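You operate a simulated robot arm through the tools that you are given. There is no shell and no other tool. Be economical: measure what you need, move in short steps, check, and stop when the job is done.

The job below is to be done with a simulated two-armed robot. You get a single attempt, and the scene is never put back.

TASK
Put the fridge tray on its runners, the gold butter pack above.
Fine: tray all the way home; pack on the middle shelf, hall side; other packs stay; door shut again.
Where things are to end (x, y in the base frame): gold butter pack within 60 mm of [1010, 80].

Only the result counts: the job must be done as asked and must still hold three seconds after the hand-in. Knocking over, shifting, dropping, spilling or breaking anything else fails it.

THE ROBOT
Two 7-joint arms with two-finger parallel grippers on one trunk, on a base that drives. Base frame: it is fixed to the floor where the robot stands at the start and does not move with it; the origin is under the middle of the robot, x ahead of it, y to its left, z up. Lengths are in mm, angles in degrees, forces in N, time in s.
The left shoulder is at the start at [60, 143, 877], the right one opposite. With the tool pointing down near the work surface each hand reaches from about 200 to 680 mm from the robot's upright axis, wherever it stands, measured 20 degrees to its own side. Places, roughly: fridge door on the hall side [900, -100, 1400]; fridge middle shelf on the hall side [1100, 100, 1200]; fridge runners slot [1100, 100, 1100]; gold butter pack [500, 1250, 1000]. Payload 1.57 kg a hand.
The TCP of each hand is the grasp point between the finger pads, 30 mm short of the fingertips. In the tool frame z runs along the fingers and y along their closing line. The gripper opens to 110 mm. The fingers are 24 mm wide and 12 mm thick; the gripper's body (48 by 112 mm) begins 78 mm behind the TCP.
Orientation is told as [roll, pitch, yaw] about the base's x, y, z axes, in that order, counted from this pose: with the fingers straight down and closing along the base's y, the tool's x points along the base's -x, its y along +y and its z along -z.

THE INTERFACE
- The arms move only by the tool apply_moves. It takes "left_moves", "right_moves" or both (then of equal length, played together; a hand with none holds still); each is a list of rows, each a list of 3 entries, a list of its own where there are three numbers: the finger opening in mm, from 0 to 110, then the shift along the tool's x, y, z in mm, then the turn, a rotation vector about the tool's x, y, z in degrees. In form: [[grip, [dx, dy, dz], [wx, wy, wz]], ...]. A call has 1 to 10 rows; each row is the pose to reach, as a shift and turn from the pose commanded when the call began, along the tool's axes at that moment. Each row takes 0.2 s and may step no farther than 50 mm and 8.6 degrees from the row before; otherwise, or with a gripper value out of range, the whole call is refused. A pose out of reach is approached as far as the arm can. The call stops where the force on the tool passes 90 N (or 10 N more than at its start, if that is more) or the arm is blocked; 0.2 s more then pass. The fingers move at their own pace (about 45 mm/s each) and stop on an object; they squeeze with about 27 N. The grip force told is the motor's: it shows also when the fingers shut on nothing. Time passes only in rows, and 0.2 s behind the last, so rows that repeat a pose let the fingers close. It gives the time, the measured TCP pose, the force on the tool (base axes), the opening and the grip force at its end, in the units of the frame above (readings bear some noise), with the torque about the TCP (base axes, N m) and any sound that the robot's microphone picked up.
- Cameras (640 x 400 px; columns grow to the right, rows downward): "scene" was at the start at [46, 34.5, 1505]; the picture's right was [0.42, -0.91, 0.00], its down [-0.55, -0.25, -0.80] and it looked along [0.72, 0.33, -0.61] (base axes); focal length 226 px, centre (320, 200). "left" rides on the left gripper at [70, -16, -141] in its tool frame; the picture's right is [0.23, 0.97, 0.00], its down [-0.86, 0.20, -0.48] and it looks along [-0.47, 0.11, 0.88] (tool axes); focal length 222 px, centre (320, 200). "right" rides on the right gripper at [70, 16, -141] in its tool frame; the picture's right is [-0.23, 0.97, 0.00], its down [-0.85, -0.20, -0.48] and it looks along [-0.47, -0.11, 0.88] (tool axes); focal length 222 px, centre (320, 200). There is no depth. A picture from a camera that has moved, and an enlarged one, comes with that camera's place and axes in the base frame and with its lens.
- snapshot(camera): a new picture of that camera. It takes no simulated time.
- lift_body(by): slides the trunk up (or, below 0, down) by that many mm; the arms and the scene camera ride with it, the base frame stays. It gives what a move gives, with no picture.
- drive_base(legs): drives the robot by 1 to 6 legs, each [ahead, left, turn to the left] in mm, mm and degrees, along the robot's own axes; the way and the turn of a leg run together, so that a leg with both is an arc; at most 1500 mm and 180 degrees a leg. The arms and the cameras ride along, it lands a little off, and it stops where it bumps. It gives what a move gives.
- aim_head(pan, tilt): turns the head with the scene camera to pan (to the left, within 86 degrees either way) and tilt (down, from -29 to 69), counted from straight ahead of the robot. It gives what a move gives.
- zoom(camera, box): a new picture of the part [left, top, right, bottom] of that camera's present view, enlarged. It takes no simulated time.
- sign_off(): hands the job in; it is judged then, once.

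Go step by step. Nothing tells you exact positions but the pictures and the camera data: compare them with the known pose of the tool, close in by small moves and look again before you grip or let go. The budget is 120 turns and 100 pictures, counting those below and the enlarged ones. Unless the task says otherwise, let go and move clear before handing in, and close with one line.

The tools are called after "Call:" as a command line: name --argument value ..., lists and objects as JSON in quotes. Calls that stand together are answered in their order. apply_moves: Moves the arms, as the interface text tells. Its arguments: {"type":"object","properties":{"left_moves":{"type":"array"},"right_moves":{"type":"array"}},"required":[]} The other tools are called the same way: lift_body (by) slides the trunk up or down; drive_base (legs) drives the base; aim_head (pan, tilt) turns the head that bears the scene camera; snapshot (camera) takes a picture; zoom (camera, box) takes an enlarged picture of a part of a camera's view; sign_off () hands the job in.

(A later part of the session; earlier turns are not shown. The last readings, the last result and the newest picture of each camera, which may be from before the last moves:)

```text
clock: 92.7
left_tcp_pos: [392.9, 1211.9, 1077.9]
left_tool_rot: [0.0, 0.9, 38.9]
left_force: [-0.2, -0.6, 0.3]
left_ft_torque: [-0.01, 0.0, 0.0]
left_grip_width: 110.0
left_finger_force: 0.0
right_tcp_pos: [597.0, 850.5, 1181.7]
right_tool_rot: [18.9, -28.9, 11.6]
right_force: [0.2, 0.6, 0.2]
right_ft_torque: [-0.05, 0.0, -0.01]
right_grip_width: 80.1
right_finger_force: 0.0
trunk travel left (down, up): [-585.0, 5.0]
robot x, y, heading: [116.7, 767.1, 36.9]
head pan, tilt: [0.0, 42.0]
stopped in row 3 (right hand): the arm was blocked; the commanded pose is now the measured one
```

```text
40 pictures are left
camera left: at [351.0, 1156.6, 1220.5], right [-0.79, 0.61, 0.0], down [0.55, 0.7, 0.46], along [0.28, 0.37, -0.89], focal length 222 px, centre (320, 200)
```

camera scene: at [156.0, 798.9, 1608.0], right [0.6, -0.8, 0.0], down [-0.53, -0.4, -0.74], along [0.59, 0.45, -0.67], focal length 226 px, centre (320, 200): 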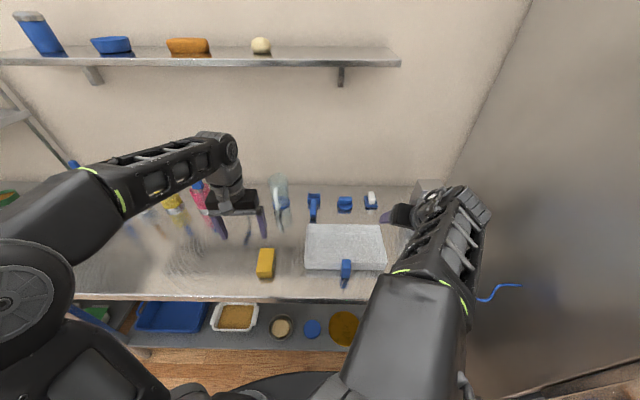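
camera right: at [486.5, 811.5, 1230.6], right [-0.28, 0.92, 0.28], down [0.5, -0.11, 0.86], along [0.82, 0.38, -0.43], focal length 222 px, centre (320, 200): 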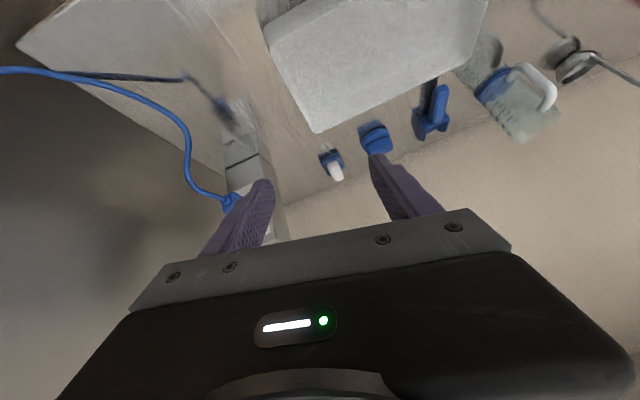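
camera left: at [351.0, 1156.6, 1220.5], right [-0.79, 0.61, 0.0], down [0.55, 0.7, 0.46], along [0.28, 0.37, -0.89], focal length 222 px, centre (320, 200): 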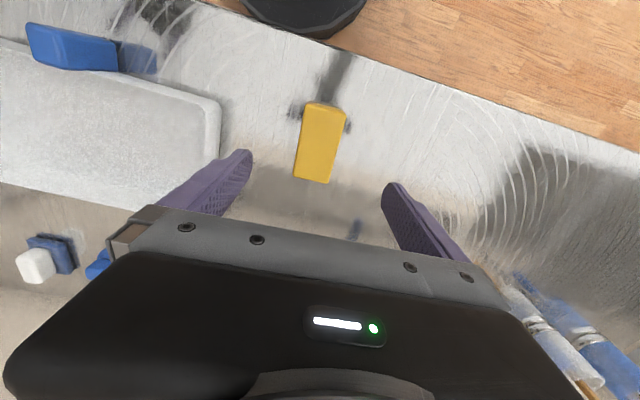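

The pack is centred under the left hand. I lower straight down onto it and leave the right arm still.

Call:
apply_moves --left_moves '[[90, [0, 0, 45], [0, 0, 0]], [90, [0, 0, 90], [0, 0, 0]], [90, [0, 0, 120], [0, 0, 0]], [90, [0, 0, 128], [0, 0, 0]]]'

Call:
snapshot --camera "left"

```text
clock: 93.7
left_tcp_pos: [388.7, 1210.2, 949.5]
left_tool_rot: [0.0, 1.1, 38.9]
left_force: [0.2, 0.5, 0.6]
left_ft_torque: [0.04, -0.01, -0.03]
left_grip_width: 90.1
left_finger_force: 0.0
right_tcp_pos: [597.3, 849.9, 1180.9]
right_tool_rot: [18.9, -28.9, 11.7]
right_force: [-0.9, 0.2, 0.1]
right_ft_torque: [0.0, 0.01, 0.01]
right_grip_width: 79.9
right_finger_force: 0.0
trunk travel left (down, up): [-585.0, 5.0]
robot x, y, heading: [119.1, 767.6, 37.2]
head pan, tilt: [0.0, 42.0]
```

```text
39 pictures are left
camera left: at [347.5, 1154.6, 1091.6], right [-0.79, 0.62, 0.0], down [0.55, 0.7, 0.46], along [0.28, 0.37, -0.89], focal length 222 px, centre (320, 200)
```

left: 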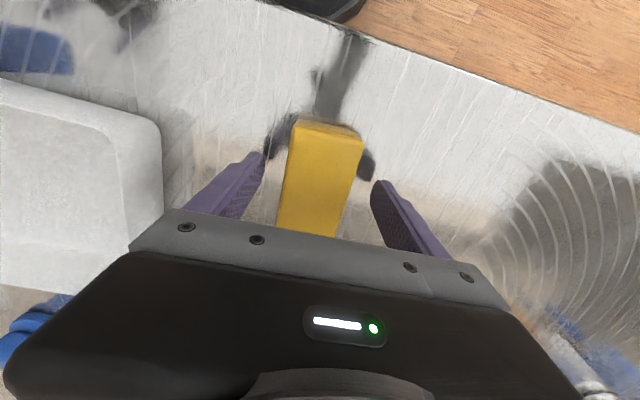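

The pack sits between the fingers. I close on it.

Call:
apply_moves --left_moves '[[80, [9, 0, 7], [0, 0, 0]], [30, [9, 0, 7], [0, 0, 0]], [10, [9, 0, 7], [0, 0, 0]], [10, [9, 0, 7], [0, 0, 0]], [10, [9, 0, 7], [0, 0, 0]]]'

Call:
apply_moves --left_moves '[[10, [0, 0, -40], [0, 0, 0]], [10, [0, 0, -80], [0, 0, 0]], [10, [0, 0, -125], [0, 0, 0]], [10, [0, 0, -170], [0, 0, 0]]]'

Call:
snapshot --camera "scene"

```text
clock: 94.9
left_tcp_pos: [382.3, 1205.0, 944.0]
left_tool_rot: [0.0, 1.0, 38.9]
left_force: [-0.6, -0.3, -0.8]
left_ft_torque: [0.0, -0.05, -0.04]
left_grip_width: 51.3
left_finger_force: 26.5
right_tcp_pos: [596.9, 850.0, 1181.7]
right_tool_rot: [18.9, -28.9, 11.6]
right_force: [0.4, 0.3, -1.2]
right_ft_torque: [0.0, 0.02, 0.01]
right_grip_width: 80.0
right_finger_force: 0.0
trunk travel left (down, up): [-585.0, 5.0]
robot x, y, heading: [119.4, 765.8, 37.0]
head pan, tilt: [0.0, 42.0]
```

```text
clock: 95.9
left_tcp_pos: [383.1, 1206.5, 1112.9]
left_tool_rot: [0.0, 1.1, 39.0]
left_force: [-0.2, -1.0, -2.2]
left_ft_torque: [-0.02, 0.03, 0.01]
left_grip_width: 51.6
left_finger_force: 27.0
right_tcp_pos: [596.5, 850.7, 1181.6]
right_tool_rot: [18.9, -28.9, 11.6]
right_force: [0.0, 0.4, -0.3]
right_ft_torque: [0.0, -0.01, 0.0]
right_grip_width: 79.9
right_finger_force: 0.0
trunk travel left (down, up): [-585.0, 5.0]
robot x, y, heading: [117.3, 767.0, 37.2]
head pan, tilt: [0.0, 42.0]
```

```text
38 pictures are left
camera scene: at [156.4, 798.7, 1608.0], right [0.6, -0.8, 0.0], down [-0.53, -0.4, -0.74], along [0.59, 0.45, -0.67], focal length 226 px, centre (320, 200)
```

scene: 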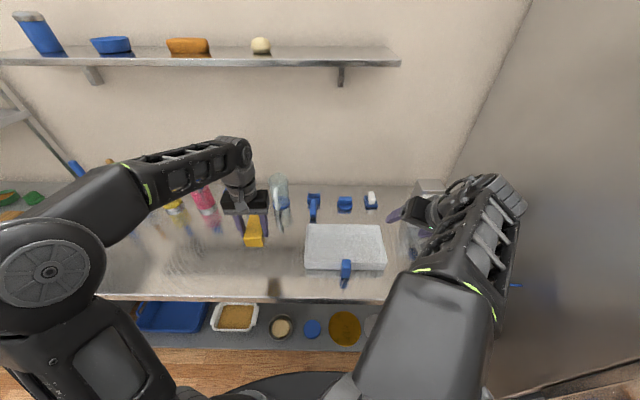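

The pack is held. The right wrist is cramped against the fridge side, so I back off, shift left and straighten the right hand.

Call:
drive_base --legs '[[-130, 0, 0], [0, 90, 0]]'

Call:
apply_moves --right_moves '[[80, [0, 0, 0], [1, -1.8, -5.6]], [80, [0, 0, 0], [2.1, -3.6, -11.2]], [80, [0, 0, 0], [3.1, -5.5, -16.8]], [80, [0, 0, 0], [4.2, -7.3, -22.4]]]'

Call:
snapshot --camera "scene"

```text
clock: 97.9
left_tcp_pos: [225.7, 1199.6, 1113.4]
left_tool_rot: [0.0, 1.0, 38.9]
left_force: [0.5, 0.7, -2.2]
left_ft_torque: [-0.04, 0.0, 0.0]
left_grip_width: 51.7
left_finger_force: 27.0
right_tcp_pos: [436.8, 844.7, 1182.1]
right_tool_rot: [18.7, -28.9, 11.6]
right_force: [-0.9, -0.2, -0.3]
right_ft_torque: [0.0, -0.03, -0.03]
right_grip_width: 80.0
right_finger_force: 0.1
trunk travel left (down, up): [-585.0, 5.0]
robot x, y, heading: [-43.0, 760.2, 37.2]
head pan, tilt: [0.0, 42.0]
```

```text
clock: 99.1
left_tcp_pos: [225.2, 1199.3, 1112.6]
left_tool_rot: [0.0, 1.0, 38.9]
left_force: [0.5, -0.3, -1.1]
left_ft_torque: [-0.02, 0.02, 0.01]
left_grip_width: 51.7
left_finger_force: 26.8
right_tcp_pos: [463.6, 807.2, 1161.6]
right_tool_rot: [2.9, -36.7, 28.9]
right_force: [-0.3, 1.5, -0.1]
right_ft_torque: [-0.04, 0.0, -0.06]
right_grip_width: 80.1
right_finger_force: 0.0
trunk travel left (down, up): [-585.0, 5.0]
robot x, y, heading: [-43.6, 761.9, 37.1]
head pan, tilt: [0.0, 42.0]
stopped in row 4 (right hand): the arm was blocked; the commanded pose is now the measured one
```

```text
37 pictures are left
camera scene: at [-1.5, 791.4, 1608.0], right [0.6, -0.8, 0.0], down [-0.53, -0.4, -0.74], along [0.59, 0.45, -0.67], focal length 226 px, centre (320, 200)
```

scene: 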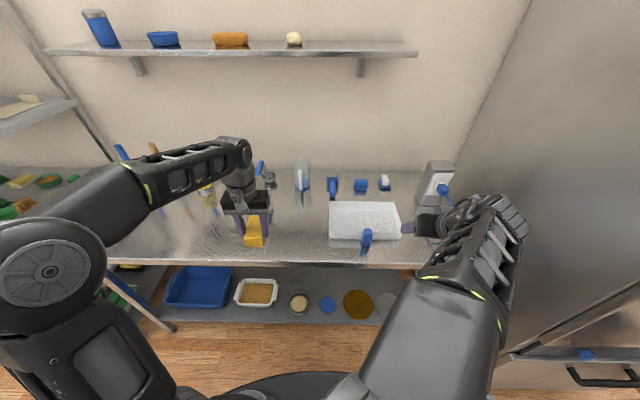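

The right arm is in a cramped posture and not needed; the left arm works well, so I will do both pieces with it in two trips. I park the right hand back and lower first.

Call:
apply_moves --right_moves '[[80, [30, -12, -10], [0, 0, 0]], [80, [60, -24, -20], [0, 0, 0]], [80, [90, -36, -30], [0, 0, 0]], [80, [120, -48, -40], [0, 0, 0]], [80, [150, -60, -50], [0, 0, 0]]]'

Call:
snapshot --camera "scene"

```text
clock: 100.5
left_tcp_pos: [225.5, 1198.9, 1112.5]
left_tool_rot: [0.1, 1.1, 38.9]
left_force: [-0.4, 0.3, -2.3]
left_ft_torque: [-0.01, 0.05, -0.01]
left_grip_width: 51.6
left_finger_force: 26.5
right_tcp_pos: [393.5, 648.4, 1113.7]
right_tool_rot: [10.3, -31.4, 20.0]
right_force: [0.9, -0.7, 0.2]
right_ft_torque: [0.03, 0.01, -0.03]
right_grip_width: 80.0
right_finger_force: 0.1
right hand out of reach, approached as far as the arm can: row 3, 4, 5
trunk travel left (down, up): [-585.0, 5.0]
robot x, y, heading: [-41.6, 763.6, 37.2]
head pan, tilt: [0.0, 42.0]
stopped in row 5 (right hand): the arm was blocked; the commanded pose is now the measured one
```

```text
36 pictures are left
camera scene: at [-1.4, 791.8, 1608.0], right [0.6, -0.8, 0.0], down [-0.53, -0.4, -0.74], along [0.59, 0.45, -0.67], focal length 226 px, centre (320, 200)
```

scene: 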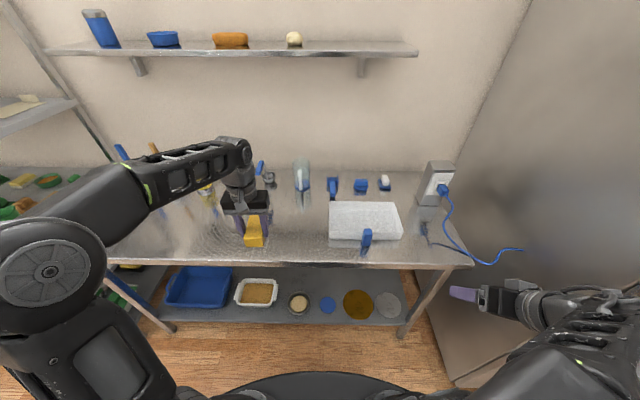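

With the elbow out, the right arm is near its original posture, which is what the fridge needs. I ease the right hand forward to its start-like place to see if it stays free.

Call:
apply_moves --right_moves '[[80, [-20, 18, 13], [0.4, 1.6, -1.8]], [80, [-41, 36, 26], [0.7, 3.2, -3.5]], [80, [-61, 54, 39], [1, 4.7, -5.3]], [80, [-82, 72, 52], [1.4, 6.3, -7.1]], [80, [-102, 90, 65], [1.8, 7.9, -8.9]], [80, [-123, 108, 78], [2.1, 9.5, -10.6]], [80, [-143, 126, 91], [2.5, 11, -12.4]], [80, [-164, 144, 104], [2.8, 12.6, -14.2]]]'

Call:
snapshot --camera "scene"

```text
clock: 102.3
left_tcp_pos: [227.0, 1200.0, 1111.7]
left_tool_rot: [0.0, 1.2, 38.9]
left_force: [-0.2, -0.2, -2.6]
left_ft_torque: [-0.03, 0.04, 0.0]
left_grip_width: 51.6
left_finger_force: 26.7
right_tcp_pos: [507.0, 860.6, 1132.4]
right_tool_rot: [0.0, -19.9, 37.0]
right_force: [0.1, 0.5, -0.3]
right_ft_torque: [-0.02, 0.02, 0.0]
right_grip_width: 79.9
right_finger_force: 0.1
trunk travel left (down, up): [-585.0, 5.0]
robot x, y, heading: [-43.2, 760.2, 37.2]
head pan, tilt: [0.0, 42.0]
```

```text
35 pictures are left
camera scene: at [-0.9, 792.4, 1607.9], right [0.6, -0.8, 0.0], down [-0.53, -0.4, -0.74], along [0.59, 0.45, -0.67], focal length 226 px, centre (320, 200)
```

scene: 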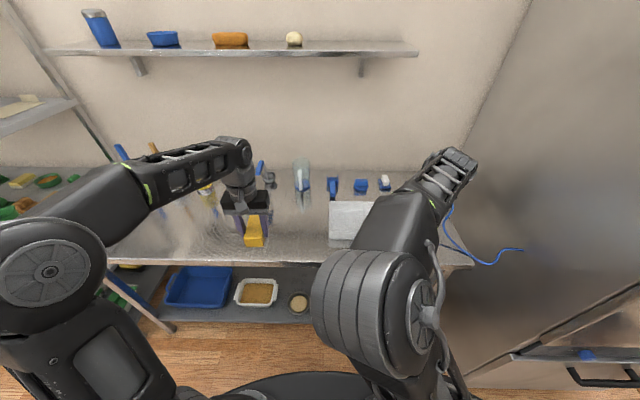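

The right hand is now free and well oriented. I shift the base so it stands above the tray's blue grip, then look.

Call:
drive_base --legs '[[40, 78, 0]]'

Call:
snapshot --camera "right"

Call:
snapshot --camera "scene"

```text
clock: 103.4
left_tcp_pos: [212.4, 1286.8, 1112.4]
left_tool_rot: [0.0, 1.2, 39.0]
left_force: [-0.6, 0.6, -2.4]
left_ft_torque: [-0.06, 0.05, 0.0]
left_grip_width: 51.5
left_finger_force: 26.6
right_tcp_pos: [490.4, 945.4, 1133.7]
right_tool_rot: [-0.2, -19.9, 37.1]
right_force: [-0.4, -0.1, -0.1]
right_ft_torque: [-0.06, -0.01, -0.01]
right_grip_width: 80.4
right_finger_force: 0.0
trunk travel left (down, up): [-585.0, 5.0]
robot x, y, heading: [-56.4, 845.5, 37.2]
head pan, tilt: [0.0, 42.0]
```

```text
34 pictures are left
camera right: at [389.8, 891.2, 1242.4], right [-0.41, 0.91, 0.07], down [0.63, 0.23, 0.74], along [0.66, 0.35, -0.67], focal length 222 px, centre (320, 200)
```

right: 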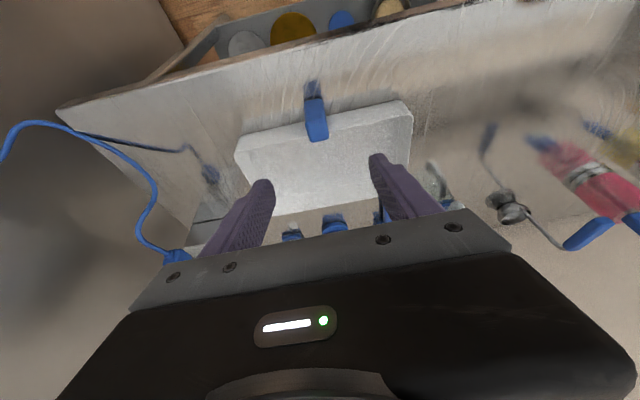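

```text
33 pictures are left
camera scene: at [-16.5, 879.4, 1608.0], right [0.6, -0.8, 0.0], down [-0.53, -0.4, -0.74], along [0.59, 0.45, -0.67], focal length 226 px, centre (320, 200)
```

scene: 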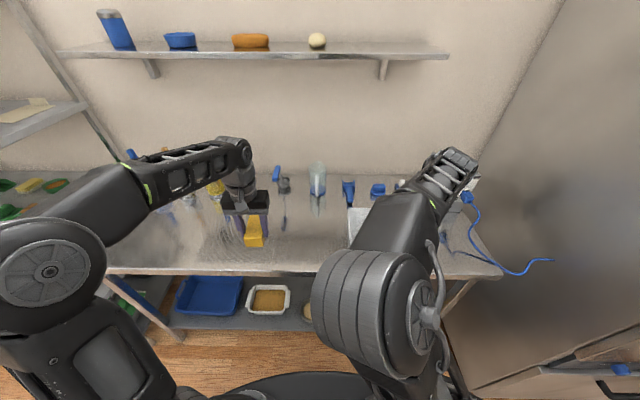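

The blue grip is about 41 mm ahead of and 190 mm below the right hand. I lower most of the way and check.

Call:
apply_moves --right_moves '[[80, [6, 0, 45], [0, 0, 0]], [80, [12, 0, 90], [0, 0, 0]], [80, [17, 0, 135], [0, 0, 0]]]'

Call:
snapshot --camera "right"

```text
clock: 104.2
left_tcp_pos: [212.2, 1285.1, 1112.1]
left_tool_rot: [-0.1, 1.1, 38.8]
left_force: [-0.3, 0.5, -2.2]
left_ft_torque: [-0.02, 0.07, 0.01]
left_grip_width: 51.7
left_finger_force: 27.7
right_tcp_pos: [517.4, 962.5, 1003.2]
right_tool_rot: [-0.1, -20.0, 36.9]
right_force: [1.0, 0.0, -1.0]
right_ft_torque: [0.0, 0.02, -0.01]
right_grip_width: 79.9
right_finger_force: 0.0
trunk travel left (down, up): [-585.0, 5.0]
robot x, y, heading: [-52.5, 848.7, 37.2]
head pan, tilt: [0.0, 42.0]
```

```text
32 pictures are left
camera right: at [415.4, 906.6, 1111.2], right [-0.41, 0.91, 0.08], down [0.63, 0.23, 0.74], along [0.66, 0.36, -0.67], focal length 222 px, centre (320, 200)
```

right: 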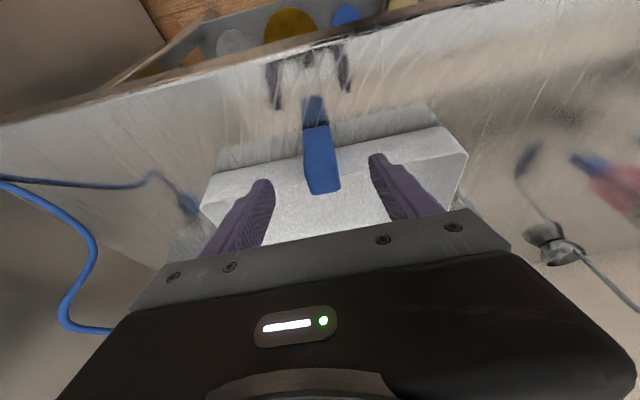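

The fingers straddle the grip. I lower 45 mm more and close.

Call:
apply_moves --right_moves '[[80, [4, 0, 22], [0, 0, 0]], [80, [8, 0, 45], [0, 0, 0]], [40, [8, 0, 45], [0, 0, 0]], [0, [8, 0, 45], [0, 0, 0]], [0, [8, 0, 45], [0, 0, 0]], [0, [8, 0, 45], [0, 0, 0]]]'

Call:
snapshot --camera "right"

```text
clock: 105.6
left_tcp_pos: [211.2, 1285.3, 1111.8]
left_tool_rot: [0.0, 1.0, 38.9]
left_force: [-0.2, 0.3, -1.9]
left_ft_torque: [0.01, 0.01, 0.01]
left_grip_width: 51.2
left_finger_force: 26.9
right_tcp_pos: [522.7, 965.7, 956.1]
right_tool_rot: [-0.2, -20.0, 36.9]
right_force: [-0.4, 1.2, -0.3]
right_ft_torque: [0.08, 0.03, -0.06]
right_grip_width: 29.8
right_finger_force: 21.3
trunk travel left (down, up): [-585.0, 5.0]
robot x, y, heading: [-53.9, 845.2, 36.9]
head pan, tilt: [0.0, 42.0]
```

```text
31 pictures are left
camera right: at [420.4, 911.3, 1065.1], right [-0.41, 0.91, 0.08], down [0.63, 0.23, 0.74], along [0.66, 0.36, -0.67], focal length 222 px, centre (320, 200)
```

right: 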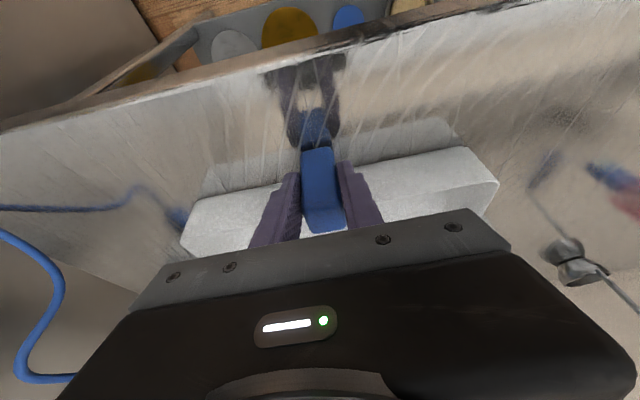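

The grip is held. I lift 60 mm and see whether the tray stays level.

Call:
apply_moves --right_moves '[[0, [-7, 0, -19], [0, 0, 0]], [0, [-14, 0, -38], [0, 0, 0]], [0, [-21, 0, -57], [0, 0, 0]], [0, [-21, 0, -57], [0, 0, 0]]]'

Call:
snapshot --camera "right"

Call:
snapshot --camera "scene"

```text
clock: 106.6
left_tcp_pos: [212.3, 1285.9, 1111.7]
left_tool_rot: [-0.2, 1.0, 38.9]
left_force: [0.7, -0.5, -1.6]
left_ft_torque: [0.0, 0.0, 0.01]
left_grip_width: 51.7
left_finger_force: 27.5
right_tcp_pos: [521.4, 968.7, 1017.5]
right_tool_rot: [-0.1, -20.0, 36.8]
right_force: [-0.5, 0.7, -1.6]
right_ft_torque: [-0.1, 0.14, -0.02]
right_grip_width: 29.5
right_finger_force: 26.9
trunk travel left (down, up): [-585.0, 5.0]
robot x, y, heading: [-54.9, 846.4, 37.1]
head pan, tilt: [0.0, 42.0]
```

```text
30 pictures are left
camera right: at [421.4, 912.2, 1126.2], right [-0.41, 0.91, 0.08], down [0.63, 0.23, 0.74], along [0.66, 0.36, -0.67], focal length 222 px, centre (320, 200)
```

right: 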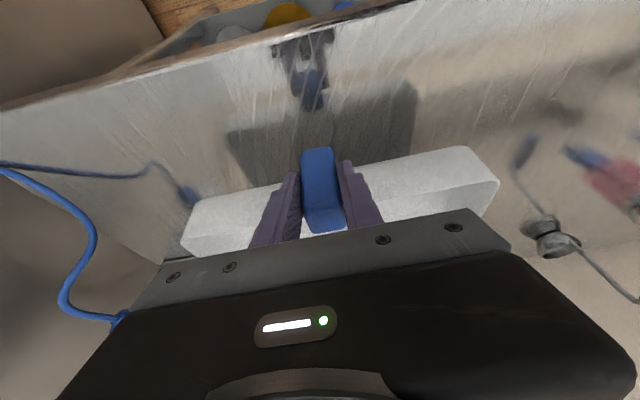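

```text
29 pictures are left
camera scene: at [-15.8, 877.8, 1608.0], right [0.6, -0.8, 0.0], down [-0.53, -0.4, -0.74], along [0.59, 0.45, -0.67], focal length 226 px, centre (320, 200)
```

scene: 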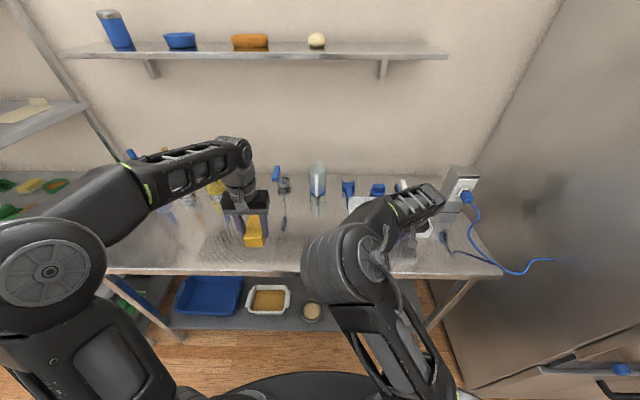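

The tray lifts level and firm, with the pack in the other hand. I raise it and drive back and over to the fridge.

Call:
apply_moves --right_moves '[[0, [-12, 0, -33], [0, 0, 0]], [0, [-25, 0, -66], [0, 0, 0]], [0, [-38, 0, -98], [0, 0, 0]]]'

Call:
drive_base --legs '[[-400, 0, 0], [0, -330, 0], [-130, 0, 0], [0, -500, 0]]'

Call:
aim_head --pan -20 --tilt 28

Call:
snapshot --camera "scene"

```text
clock: 107.4
left_tcp_pos: [211.5, 1285.6, 1112.9]
left_tool_rot: [0.1, 1.0, 38.9]
left_force: [-0.5, 0.1, -2.2]
left_ft_torque: [-0.03, 0.01, 0.02]
left_grip_width: 51.5
left_finger_force: 26.5
right_tcp_pos: [523.3, 968.6, 1123.2]
right_tool_rot: [-0.1, -20.0, 36.9]
right_force: [-0.8, 0.7, -1.3]
right_ft_torque: [-0.09, 0.12, 0.0]
right_grip_width: 29.9
right_finger_force: 27.4
trunk travel left (down, up): [-585.0, 5.0]
robot x, y, heading: [-56.4, 845.8, 37.3]
head pan, tilt: [0.0, 42.0]
```

```text
clock: 112.7
left_tcp_pos: [2.5, 707.3, 1112.1]
left_tool_rot: [0.2, 1.2, 38.6]
left_force: [-0.1, 0.0, -1.8]
left_ft_torque: [-0.01, 0.05, 0.02]
left_grip_width: 51.6
left_finger_force: 26.9
right_tcp_pos: [313.9, 388.2, 1121.7]
right_tool_rot: [-0.1, -19.8, 36.7]
right_force: [0.4, 0.4, -2.7]
right_ft_torque: [-0.17, 0.16, 0.02]
right_grip_width: 29.8
right_finger_force: 26.7
trunk travel left (down, up): [-585.0, 5.0]
robot x, y, heading: [-267.9, 269.5, 37.0]
head pan, tilt: [0.0, 42.0]
stopped in leg 3: the robot was blocked; the commanded pose is now the measured one
```

```text
clock: 113.5
left_tcp_pos: [1.4, 706.3, 1112.8]
left_tool_rot: [0.1, 0.9, 38.7]
left_force: [0.1, 0.0, -1.3]
left_ft_torque: [-0.01, 0.01, -0.01]
left_grip_width: 51.4
left_finger_force: 27.1
right_tcp_pos: [313.6, 388.2, 1123.2]
right_tool_rot: [-0.1, -19.9, 36.8]
right_force: [-0.5, -0.2, -2.4]
right_ft_torque: [-0.08, 0.19, -0.01]
right_grip_width: 29.4
right_finger_force: 27.3
trunk travel left (down, up): [-585.0, 5.0]
robot x, y, heading: [-270.2, 270.8, 36.9]
head pan, tilt: [-20.0, 28.0]
```

```text
28 pictures are left
camera scene: at [-206.9, 275.8, 1629.4], right [0.29, -0.96, 0.0], down [-0.45, -0.14, -0.88], along [0.84, 0.26, -0.47], focal length 226 px, centre (320, 200)
```

scene: 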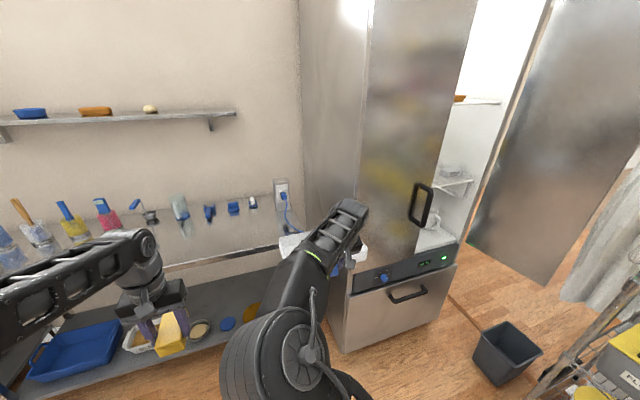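

The tail brushed the island again. I go right first, then back further so the tray clears the left door's handle, then right to the opening.

Call:
drive_base --legs '[[20, -230, 0], [-140, 0, 0], [0, -380, 0]]'

Call:
aim_head --pan -12 --tilt 25

Call:
snapshot --camera "scene"

```text
clock: 118.2
left_tcp_pos: [272.3, 147.3, 1113.0]
left_tool_rot: [0.2, 1.0, 39.0]
left_force: [0.6, 0.0, -1.5]
left_ft_torque: [0.0, 0.04, -0.01]
left_grip_width: 51.4
left_finger_force: 27.4
right_tcp_pos: [586.9, -168.7, 1121.7]
right_tool_rot: [-0.1, -19.9, 37.3]
right_force: [-0.6, -0.3, -1.9]
right_ft_torque: [-0.09, 0.17, 0.02]
right_grip_width: 29.8
right_finger_force: 26.8
trunk travel left (down, up): [-585.0, 5.0]
robot x, y, heading: [5.8, -290.4, 37.5]
head pan, tilt: [-20.0, 28.0]
```

```text
clock: 118.8
left_tcp_pos: [272.3, 148.2, 1112.7]
left_tool_rot: [-0.1, 0.9, 39.1]
left_force: [-0.5, 0.2, -1.5]
left_ft_torque: [0.01, 0.02, 0.05]
left_grip_width: 51.4
left_finger_force: 26.9
right_tcp_pos: [586.1, -166.5, 1122.0]
right_tool_rot: [-0.1, -20.0, 37.2]
right_force: [0.4, -0.7, -1.5]
right_ft_torque: [-0.14, 0.12, -0.01]
right_grip_width: 29.6
right_finger_force: 26.9
trunk travel left (down, up): [-585.0, 5.0]
robot x, y, heading: [3.2, -291.2, 37.4]
head pan, tilt: [-12.0, 25.0]
```

```text
27 pictures are left
camera scene: at [62.7, -271.5, 1634.2], right [0.43, -0.9, 0.0], down [-0.38, -0.18, -0.91], along [0.82, 0.39, -0.42], focal length 226 px, centre (320, 200)
```

scene: 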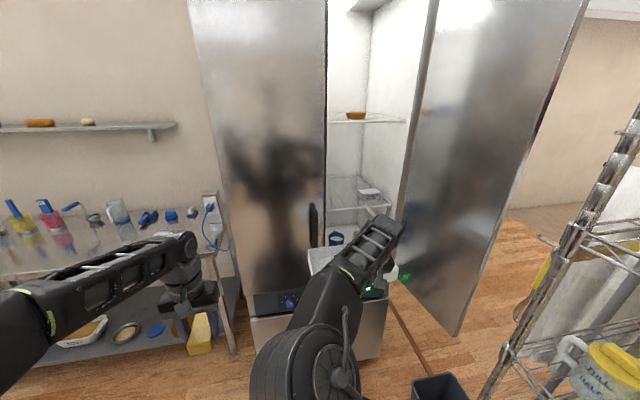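

I'm in front of the opening. I zoom in to locate the runners and shelf edges.

Call:
zoom --camera "scene" --box '[320, 150, 420, 280]'

```text
3.08 times, centred on (370, 215) of scene
camera zoom: at [62.7, -271.5, 1634.2], right [0.43, -0.9, 0.0], down [-0.38, -0.18, -0.91], along [0.82, 0.39, -0.42], focal length 697 px, centre (166, 154)
```

zoom: 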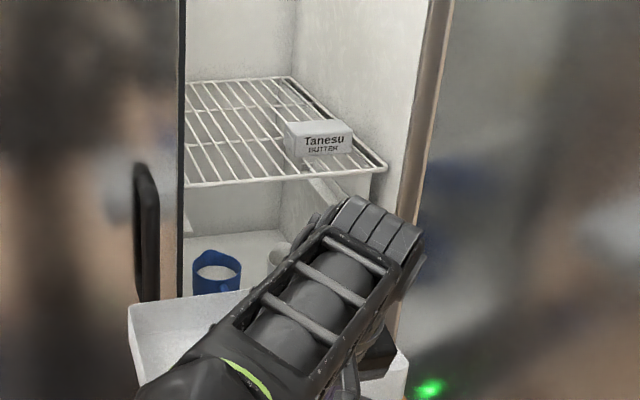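

The shelf front corner triangulates to u≈770, z≈1165, and the right runner ledge to z≈1080. I lower the tray out of sight, edge closer and look again for accuracy.

Call:
apply_moves --right_moves '[[0, [12, 0, 33], [0, 0, 0]], [0, [25, 0, 66], [0, 0, 0]], [0, [38, 0, 100], [0, 0, 0]], [0, [48, 0, 132], [0, 0, 0]]]'

Call:
drive_base --legs '[[60, -85, 0]]'

Call:
aim_head --pan -18 --tilt 28

Call:
zoom --camera "scene" --box '[240, 110, 400, 250]'

```text
clock: 119.8
left_tcp_pos: [272.7, 146.9, 1112.6]
left_tool_rot: [0.0, 1.0, 39.1]
left_force: [0.9, -0.8, -1.8]
left_ft_torque: [-0.03, 0.03, 0.02]
left_grip_width: 51.9
left_finger_force: 26.9
right_tcp_pos: [585.5, -168.4, 980.6]
right_tool_rot: [-0.2, -20.0, 37.2]
right_force: [0.0, 0.9, -1.0]
right_ft_torque: [-0.1, 0.15, -0.01]
right_grip_width: 29.6
right_finger_force: 26.7
trunk travel left (down, up): [-585.0, 5.0]
robot x, y, heading: [8.4, -291.4, 37.3]
head pan, tilt: [-12.0, 25.0]
```

```text
clock: 121.0
left_tcp_pos: [372.5, 115.9, 1112.7]
left_tool_rot: [0.1, 1.1, 39.1]
left_force: [-0.2, -0.2, -2.1]
left_ft_torque: [0.0, 0.07, 0.0]
left_grip_width: 51.2
left_finger_force: 27.2
right_tcp_pos: [686.5, -200.2, 980.3]
right_tool_rot: [-0.1, -20.0, 37.1]
right_force: [0.4, 0.0, -1.6]
right_ft_torque: [-0.09, 0.15, 0.01]
right_grip_width: 29.3
right_finger_force: 26.9
trunk travel left (down, up): [-585.0, 5.0]
robot x, y, heading: [105.9, -325.6, 37.3]
head pan, tilt: [-12.0, 25.0]
```

```text
clock: 121.7
left_tcp_pos: [371.4, 117.0, 1113.7]
left_tool_rot: [0.0, 0.9, 39.1]
left_force: [-0.2, -0.1, -1.6]
left_ft_torque: [-0.03, 0.02, 0.01]
left_grip_width: 51.6
left_finger_force: 26.9
right_tcp_pos: [684.2, -199.9, 981.7]
right_tool_rot: [-0.1, -19.9, 37.2]
right_force: [-0.6, 0.5, -1.7]
right_ft_torque: [-0.1, 0.13, 0.02]
right_grip_width: 29.8
right_finger_force: 27.0
trunk travel left (down, up): [-585.0, 5.0]
robot x, y, heading: [109.2, -325.2, 37.0]
head pan, tilt: [-18.0, 28.0]
```

```text
2.86 times, centred on (320, 180) of scene
camera zoom: at [164.9, -312.5, 1629.5], right [0.33, -0.94, 0.0], down [-0.44, -0.16, -0.88], along [0.83, 0.29, -0.47], focal length 647 px, centre (320, 257)
```

zoom: 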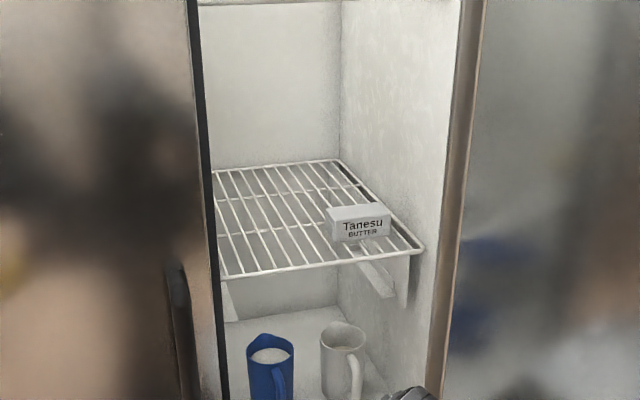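

The runner depth is ambiguous from up here. I lower the trunk 300 mm to look in nearly level, which fixes the ledge height and width.

Call:
lift_body --by -330

Call:
aim_head --pan -18 --tilt 8

Call:
zoom --camera "scene" --box '[240, 140, 400, 280]'

```text
clock: 124.9
left_tcp_pos: [371.3, 114.7, 782.7]
left_tool_rot: [0.0, 0.9, 39.1]
left_force: [-0.4, -0.1, -2.4]
left_ft_torque: [-0.04, 0.07, -0.02]
left_grip_width: 51.5
left_finger_force: 27.0
right_tcp_pos: [684.9, -200.4, 650.8]
right_tool_rot: [-0.2, -20.0, 37.1]
right_force: [-0.5, 0.2, -1.8]
right_ft_torque: [-0.09, 0.15, 0.0]
right_grip_width: 29.6
right_finger_force: 26.9
trunk travel left (down, up): [-255.0, 335.0]
robot x, y, heading: [107.0, -325.8, 37.1]
head pan, tilt: [-18.0, 28.0]
```

```text
clock: 125.8
left_tcp_pos: [371.8, 115.6, 782.0]
left_tool_rot: [0.1, 1.0, 39.1]
left_force: [-0.2, 0.6, -2.0]
left_ft_torque: [-0.03, 0.02, 0.03]
left_grip_width: 51.5
left_finger_force: 27.4
right_tcp_pos: [685.0, -200.0, 651.1]
right_tool_rot: [-0.1, -20.0, 37.2]
right_force: [-0.4, -0.6, -1.7]
right_ft_torque: [-0.1, 0.18, 0.02]
right_grip_width: 29.7
right_finger_force: 27.7
trunk travel left (down, up): [-255.0, 335.0]
robot x, y, heading: [107.8, -322.9, 37.3]
head pan, tilt: [-18.0, 8.0]
```

```text
2.86 times, centred on (320, 210) of scene
camera zoom: at [166.6, -312.3, 1331.8], right [0.33, -0.94, 0.0], down [-0.13, -0.05, -0.99], along [0.93, 0.33, -0.14], focal length 647 px, centre (320, 171)
```

zoom: 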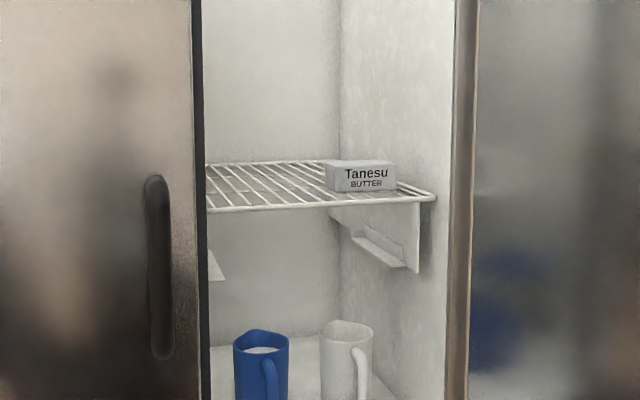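

Now it's clear: runner plates at e≈456 and 754, ledges at z≈1062, front ends at u≈762, and the shelf underside near 1160. I raise up again, align the tray to the centre (e≈605) and bring it to the mouth.

Call:
lift_body --by 330

Call:
apply_moves --right_moves '[[0, [-13, 0, -36], [0, 0, 0]], [0, [-26, 0, -71], [0, 0, 0]], [0, [-39, 0, -107], [0, 0, 0]], [0, [-50, 0, -138], [0, 0, 0]]]'

Call:
drive_base --legs '[[60, -36, 0]]'

Call:
aim_head --pan -25 --tilt 40

Call:
snapshot --camera "scene"

```text
clock: 129.0
left_tcp_pos: [372.0, 116.5, 1113.5]
left_tool_rot: [0.0, 1.0, 39.0]
left_force: [0.1, 0.3, -1.9]
left_ft_torque: [0.01, 0.03, 0.02]
left_grip_width: 51.3
left_finger_force: 26.9
right_tcp_pos: [685.3, -199.6, 981.8]
right_tool_rot: [-0.1, -20.0, 37.2]
right_force: [-0.3, 0.4, -0.4]
right_ft_torque: [-0.09, 0.14, 0.01]
right_grip_width: 29.5
right_finger_force: 26.9
trunk travel left (down, up): [-585.0, 5.0]
robot x, y, heading: [105.9, -322.1, 37.6]
head pan, tilt: [-18.0, 8.0]
```

```text
clock: 130.0
left_tcp_pos: [372.4, 115.5, 1112.8]
left_tool_rot: [0.0, 1.0, 39.2]
left_force: [-0.6, -0.2, -1.8]
left_ft_torque: [-0.01, -0.02, 0.01]
left_grip_width: 51.5
left_finger_force: 27.1
right_tcp_pos: [684.4, -201.1, 1126.9]
right_tool_rot: [0.0, -19.9, 37.1]
right_force: [-0.2, -0.2, -1.7]
right_ft_torque: [-0.13, 0.11, 0.01]
right_grip_width: 29.6
right_finger_force: 27.1
trunk travel left (down, up): [-585.0, 5.0]
robot x, y, heading: [105.2, -322.7, 37.5]
head pan, tilt: [-18.0, 8.0]
```

```text
clock: 131.0
left_tcp_pos: [442.7, 126.2, 1111.7]
left_tool_rot: [0.2, 1.1, 39.1]
left_force: [0.3, -0.1, -2.4]
left_ft_torque: [-0.01, 0.05, 0.01]
left_grip_width: 51.3
left_finger_force: 26.8
right_tcp_pos: [755.8, -192.2, 1126.5]
right_tool_rot: [-0.1, -19.9, 37.2]
right_force: [1.3, -0.3, -1.9]
right_ft_torque: [-0.1, 0.17, 0.0]
right_grip_width: 30.0
right_finger_force: 27.1
trunk travel left (down, up): [-585.0, 5.0]
robot x, y, heading: [172.2, -315.0, 37.1]
head pan, tilt: [-18.0, 8.0]
```

```text
clock: 132.0
left_tcp_pos: [441.7, 124.2, 1112.1]
left_tool_rot: [-0.1, 1.0, 39.0]
left_force: [0.7, -0.4, -2.2]
left_ft_torque: [-0.05, 0.02, 0.02]
left_grip_width: 51.3
left_finger_force: 26.5
right_tcp_pos: [755.3, -193.3, 1127.8]
right_tool_rot: [-0.1, -20.0, 37.1]
right_force: [0.1, 0.1, -0.8]
right_ft_torque: [-0.11, 0.15, 0.01]
right_grip_width: 29.9
right_finger_force: 27.1
trunk travel left (down, up): [-585.0, 5.0]
robot x, y, heading: [180.8, -312.8, 37.4]
head pan, tilt: [-25.0, 40.0]
```

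```text
23 pictures are left
camera scene: at [232.4, -315.7, 1611.0], right [0.21, -0.98, 0.0], down [-0.63, -0.14, -0.77], along [0.75, 0.16, -0.64], focal length 226 px, centre (320, 200)
```

scene: 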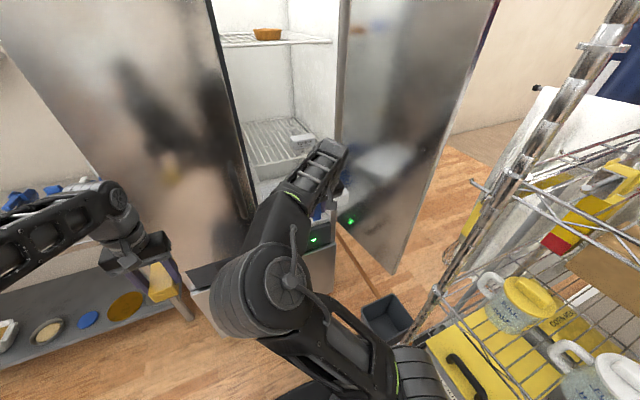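

The hand is at e≈605, the right line. I check from the hand's own camera before entering.

Call:
drive_base --legs '[[45, 0, 0]]'

Call:
snapshot --camera "right"

Call:
zoom --camera "scene" --box '[220, 80, 380, 240]'

```text
clock: 132.9
left_tcp_pos: [478.3, 153.2, 1111.4]
left_tool_rot: [0.0, 1.3, 39.0]
left_force: [0.4, 0.3, -1.9]
left_ft_torque: [-0.06, 0.07, 0.0]
left_grip_width: 51.3
left_finger_force: 26.4
right_tcp_pos: [793.0, -163.9, 1125.7]
right_tool_rot: [-0.1, -19.9, 37.2]
right_force: [0.5, 0.0, -2.3]
right_ft_torque: [-0.1, 0.18, -0.01]
right_grip_width: 30.1
right_finger_force: 26.8
trunk travel left (down, up): [-585.0, 5.0]
robot x, y, heading: [208.9, -286.2, 37.4]
head pan, tilt: [-25.0, 40.0]
```

```text
22 pictures are left
camera right: at [691.3, -219.9, 1234.9], right [-0.42, 0.91, 0.08], down [0.63, 0.23, 0.74], along [0.65, 0.36, -0.67], focal length 222 px, centre (320, 200)
```

right: 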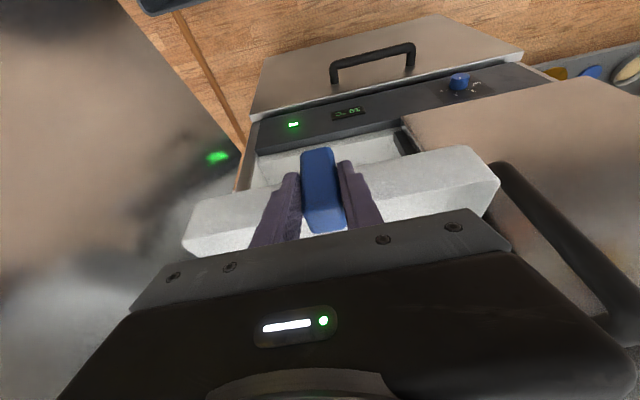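

```text
2.50 times, centred on (300, 160) of scene
camera zoom: at [270.2, -286.9, 1610.8], right [0.21, -0.98, 0.0], down [-0.63, -0.14, -0.76], along [0.75, 0.16, -0.64], focal length 566 px, centre (370, 300)
```

zoom: 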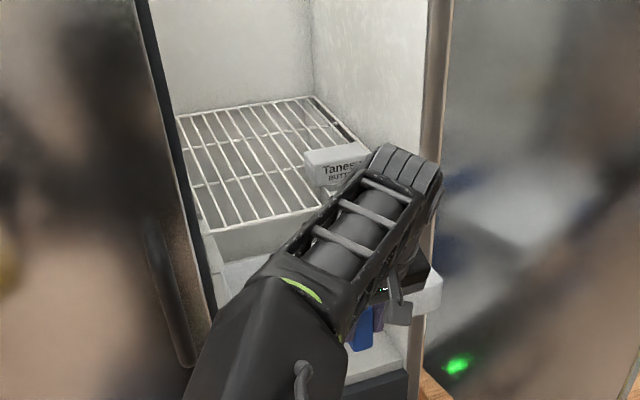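

Alignment looks right. I advance so the tray's back enters above the ledges and watch the force.

Call:
drive_base --legs '[[70, 0, 0]]'

Call:
snapshot --camera "right"

```text
clock: 133.9
left_tcp_pos: [534.0, 196.2, 1112.3]
left_tool_rot: [0.0, 1.1, 39.2]
left_force: [0.2, 0.5, -1.8]
left_ft_torque: [-0.07, 0.08, -0.01]
left_grip_width: 51.3
left_finger_force: 27.0
right_tcp_pos: [848.0, -121.7, 1126.9]
right_tool_rot: [0.0, -19.9, 37.1]
right_force: [0.3, 1.0, -3.0]
right_ft_torque: [-0.12, 0.14, 0.01]
right_grip_width: 29.6
right_finger_force: 27.1
trunk travel left (down, up): [-585.0, 5.0]
robot x, y, heading: [269.1, -245.4, 37.4]
head pan, tilt: [-25.0, 40.0]
```

```text
20 pictures are left
camera right: at [746.7, -177.9, 1235.0], right [-0.42, 0.91, 0.08], down [0.63, 0.23, 0.74], along [0.65, 0.36, -0.67], focal length 222 px, centre (320, 200)
```

right: 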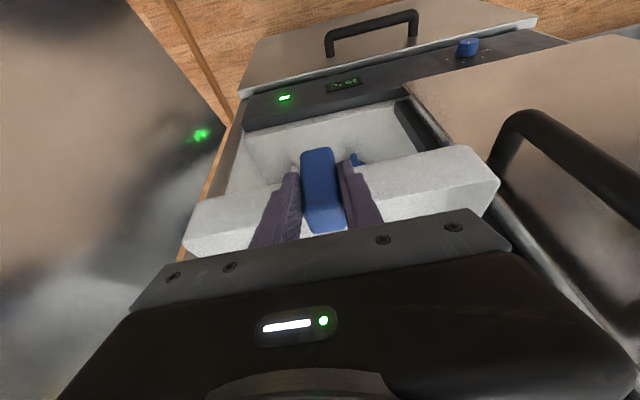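

The tray goes in cleanly. The left hand would meet the left door soon, so I draw it back, then advance further.

Call:
apply_moves --left_moves '[[10, [40, 0, 0], [0, 0, 0]], [10, [80, 0, 0], [0, 0, 0]], [10, [120, 0, 0], [0, 0, 0]], [10, [150, 0, 0], [0, 0, 0]]]'

Call:
drive_base --legs '[[60, -2, 0], [60, 0, 0]]'

Call:
zoom --camera "scene" --box '[200, 60, 400, 240]'

```text
clock: 134.9
left_tcp_pos: [414.9, 100.8, 1114.4]
left_tool_rot: [0.0, 1.0, 39.1]
left_force: [-0.4, -0.7, -2.4]
left_ft_torque: [-0.02, 0.0, 0.02]
left_grip_width: 51.2
left_finger_force: 27.1
right_tcp_pos: [848.5, -123.4, 1127.4]
right_tool_rot: [-0.1, -20.0, 37.1]
right_force: [0.1, -0.4, -1.2]
right_ft_torque: [-0.1, 0.14, 0.0]
right_grip_width: 29.5
right_finger_force: 27.5
trunk travel left (down, up): [-585.0, 5.0]
robot x, y, heading: [267.6, -241.8, 37.1]
head pan, tilt: [-25.0, 40.0]
```

```text
clock: 136.4
left_tcp_pos: [512.9, 170.8, 1114.2]
left_tool_rot: [0.0, 1.2, 38.9]
left_force: [0.0, 0.1, -1.6]
left_ft_torque: [-0.05, 0.08, 0.02]
left_grip_width: 51.3
left_finger_force: 27.3
right_tcp_pos: [943.5, -51.6, 1125.7]
right_tool_rot: [-0.1, -19.9, 37.1]
right_force: [-0.1, 1.6, -2.8]
right_ft_torque: [-0.1, 0.14, 0.0]
right_grip_width: 29.5
right_finger_force: 26.6
trunk travel left (down, up): [-585.0, 5.0]
robot x, y, heading: [363.3, -175.4, 37.5]
head pan, tilt: [-25.0, 40.0]
```

```text
2.22 times, centred on (300, 150) of scene
camera zoom: at [421.2, -174.5, 1610.8], right [0.21, -0.98, 0.0], down [-0.63, -0.14, -0.76], along [0.75, 0.16, -0.64], focal length 503 px, centre (364, 311)
```

zoom: 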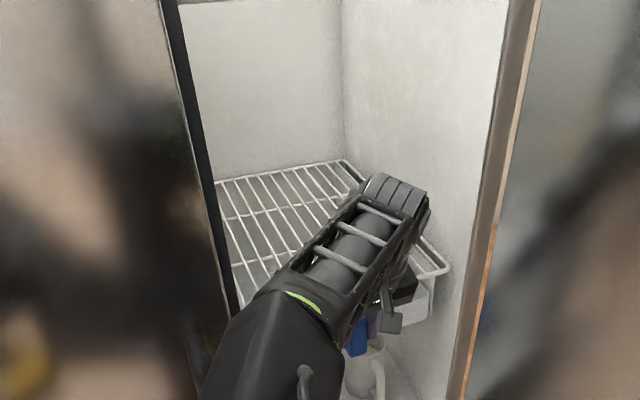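

The tray is now under the shelf, about 150 mm along the runners. I lower it gently until it rests on the ledges.

Call:
apply_moves --right_moves '[[0, [1.7, 0, 4.7], [0, 0, 0]], [0, [3.4, 0, 9.4], [0, 0, 0]], [0, [3.4, 0, 9.4], [0, 0, 0]]]'

Call:
apply_moves --right_moves '[[0, [1.7, 0, 4.7], [0, 0, 0]], [0, [1.7, 0, 4.7], [0, 0, 0]]]'

```text
clock: 137.2
left_tcp_pos: [513.0, 169.7, 1114.1]
left_tool_rot: [0.0, 1.1, 39.0]
left_force: [0.2, 0.3, -1.1]
left_ft_torque: [-0.01, 0.0, 0.02]
left_grip_width: 51.4
left_finger_force: 27.0
right_tcp_pos: [942.4, -54.4, 1118.5]
right_tool_rot: [-0.1, -20.0, 37.0]
right_force: [-0.4, -0.6, 0.6]
right_ft_torque: [0.6, -0.12, 0.02]
right_grip_width: 29.4
right_finger_force: 26.8
trunk travel left (down, up): [-585.0, 5.0]
robot x, y, heading: [354.3, -173.6, 37.2]
head pan, tilt: [-25.0, 40.0]
```

```text
clock: 137.8
left_tcp_pos: [510.6, 169.1, 1115.1]
left_tool_rot: [0.0, 1.1, 39.1]
left_force: [0.6, -0.6, -2.1]
left_ft_torque: [-0.06, 0.0, -0.01]
left_grip_width: 51.4
left_finger_force: 27.5
right_tcp_pos: [942.6, -54.6, 1114.7]
right_tool_rot: [-0.2, -20.1, 37.1]
right_force: [-1.1, -2.3, 13.3]
right_ft_torque: [0.87, -0.45, -0.01]
right_grip_width: 30.0
right_finger_force: 26.9
trunk travel left (down, up): [-585.0, 5.0]
robot x, y, heading: [361.0, -172.7, 37.1]
head pan, tilt: [-25.0, 40.0]
```

It has touched down on the ledges. I slide it on a little further with the grip held, then release.

Call:
apply_moves --right_moves '[[0, [-1, 0, -2.5], [0, 0, 0]], [0, [-10, 0, 1], [0, 0, 0]], [0, [-20, 0, 4.5], [0, 0, 0]]]'

Call:
snapshot --camera "right"

```text
clock: 138.7
left_tcp_pos: [511.4, 170.3, 1114.9]
left_tool_rot: [0.1, 1.1, 39.0]
left_force: [0.1, -0.5, -1.6]
left_ft_torque: [-0.02, 0.03, -0.03]
left_grip_width: 51.5
left_finger_force: 26.9
right_tcp_pos: [957.8, -41.6, 1115.3]
right_tool_rot: [-0.1, -19.7, 37.2]
right_force: [0.0, -0.2, -0.8]
right_ft_torque: [-0.08, 0.12, 0.0]
right_grip_width: 29.6
right_finger_force: 26.6
trunk travel left (down, up): [-585.0, 5.0]
robot x, y, heading: [360.3, -175.1, 37.2]
head pan, tilt: [-25.0, 40.0]
```

```text
18 pictures are left
camera right: at [857.6, -97.7, 1223.6], right [-0.42, 0.91, 0.08], down [0.63, 0.23, 0.74], along [0.65, 0.36, -0.67], focal length 222 px, centre (320, 200)
```

right: 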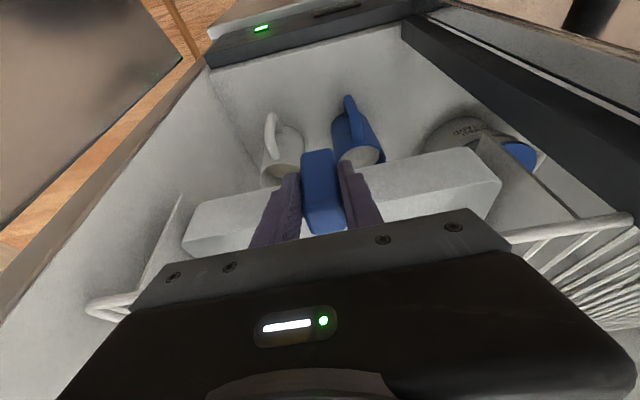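

The force now reads as free-hanging, so I lower again in small steps to find the ledges.

Call:
apply_moves --right_moves '[[0, [1.4, 0, 3.8], [0, 0, 0]], [0, [1.4, 0, 3.8], [0, 0, 0]]]'

Call:
apply_moves --right_moves '[[0, [1.4, 0, 3.8], [0, 0, 0]], [0, [1.4, 0, 3.8], [0, 0, 0]]]'

Call:
apply_moves --right_moves '[[0, [1.4, 0, 3.8], [0, 0, 0]], [0, [1.4, 0, 3.8], [0, 0, 0]]]'

```text
clock: 139.2
left_tcp_pos: [509.7, 168.8, 1114.9]
left_tool_rot: [-0.1, 1.1, 39.0]
left_force: [0.2, -0.2, -3.0]
left_ft_torque: [-0.02, 0.02, -0.01]
left_grip_width: 51.9
left_finger_force: 27.1
right_tcp_pos: [958.6, -42.0, 1112.6]
right_tool_rot: [-0.1, -20.1, 36.9]
right_force: [-2.5, -2.8, 17.6]
right_ft_torque: [0.9, -0.31, 0.06]
right_grip_width: 30.0
right_finger_force: 26.6
trunk travel left (down, up): [-585.0, 5.0]
robot x, y, heading: [360.4, -175.9, 37.2]
head pan, tilt: [-25.0, 40.0]
```

```text
clock: 139.8
left_tcp_pos: [509.8, 168.8, 1115.7]
left_tool_rot: [0.0, 0.9, 39.0]
left_force: [-0.6, 0.2, -1.8]
left_ft_torque: [-0.04, 0.01, -0.03]
left_grip_width: 51.7
left_finger_force: 26.2
right_tcp_pos: [956.6, -42.3, 1107.4]
right_tool_rot: [-0.2, -20.1, 37.1]
right_force: [-6.1, -5.0, 18.4]
right_ft_torque: [0.5, -0.49, 0.03]
right_grip_width: 29.9
right_finger_force: 27.0
trunk travel left (down, up): [-585.0, 5.0]
robot x, y, heading: [363.3, -175.8, 37.3]
head pan, tilt: [-25.0, 40.0]
```

```text
clock: 140.4
left_tcp_pos: [510.2, 168.8, 1115.3]
left_tool_rot: [0.0, 0.9, 38.9]
left_force: [-0.6, 0.1, -2.2]
left_ft_torque: [-0.03, 0.01, 0.0]
left_grip_width: 51.8
left_finger_force: 27.1
right_tcp_pos: [957.2, -43.0, 1103.9]
right_tool_rot: [-0.2, -20.1, 37.2]
right_force: [-4.4, -7.1, 17.8]
right_ft_torque: [0.42, -0.59, 0.08]
right_grip_width: 29.8
right_finger_force: 27.0
trunk travel left (down, up): [-585.0, 5.0]
robot x, y, heading: [364.4, -174.7, 37.2]
head pan, tilt: [-25.0, 40.0]
```

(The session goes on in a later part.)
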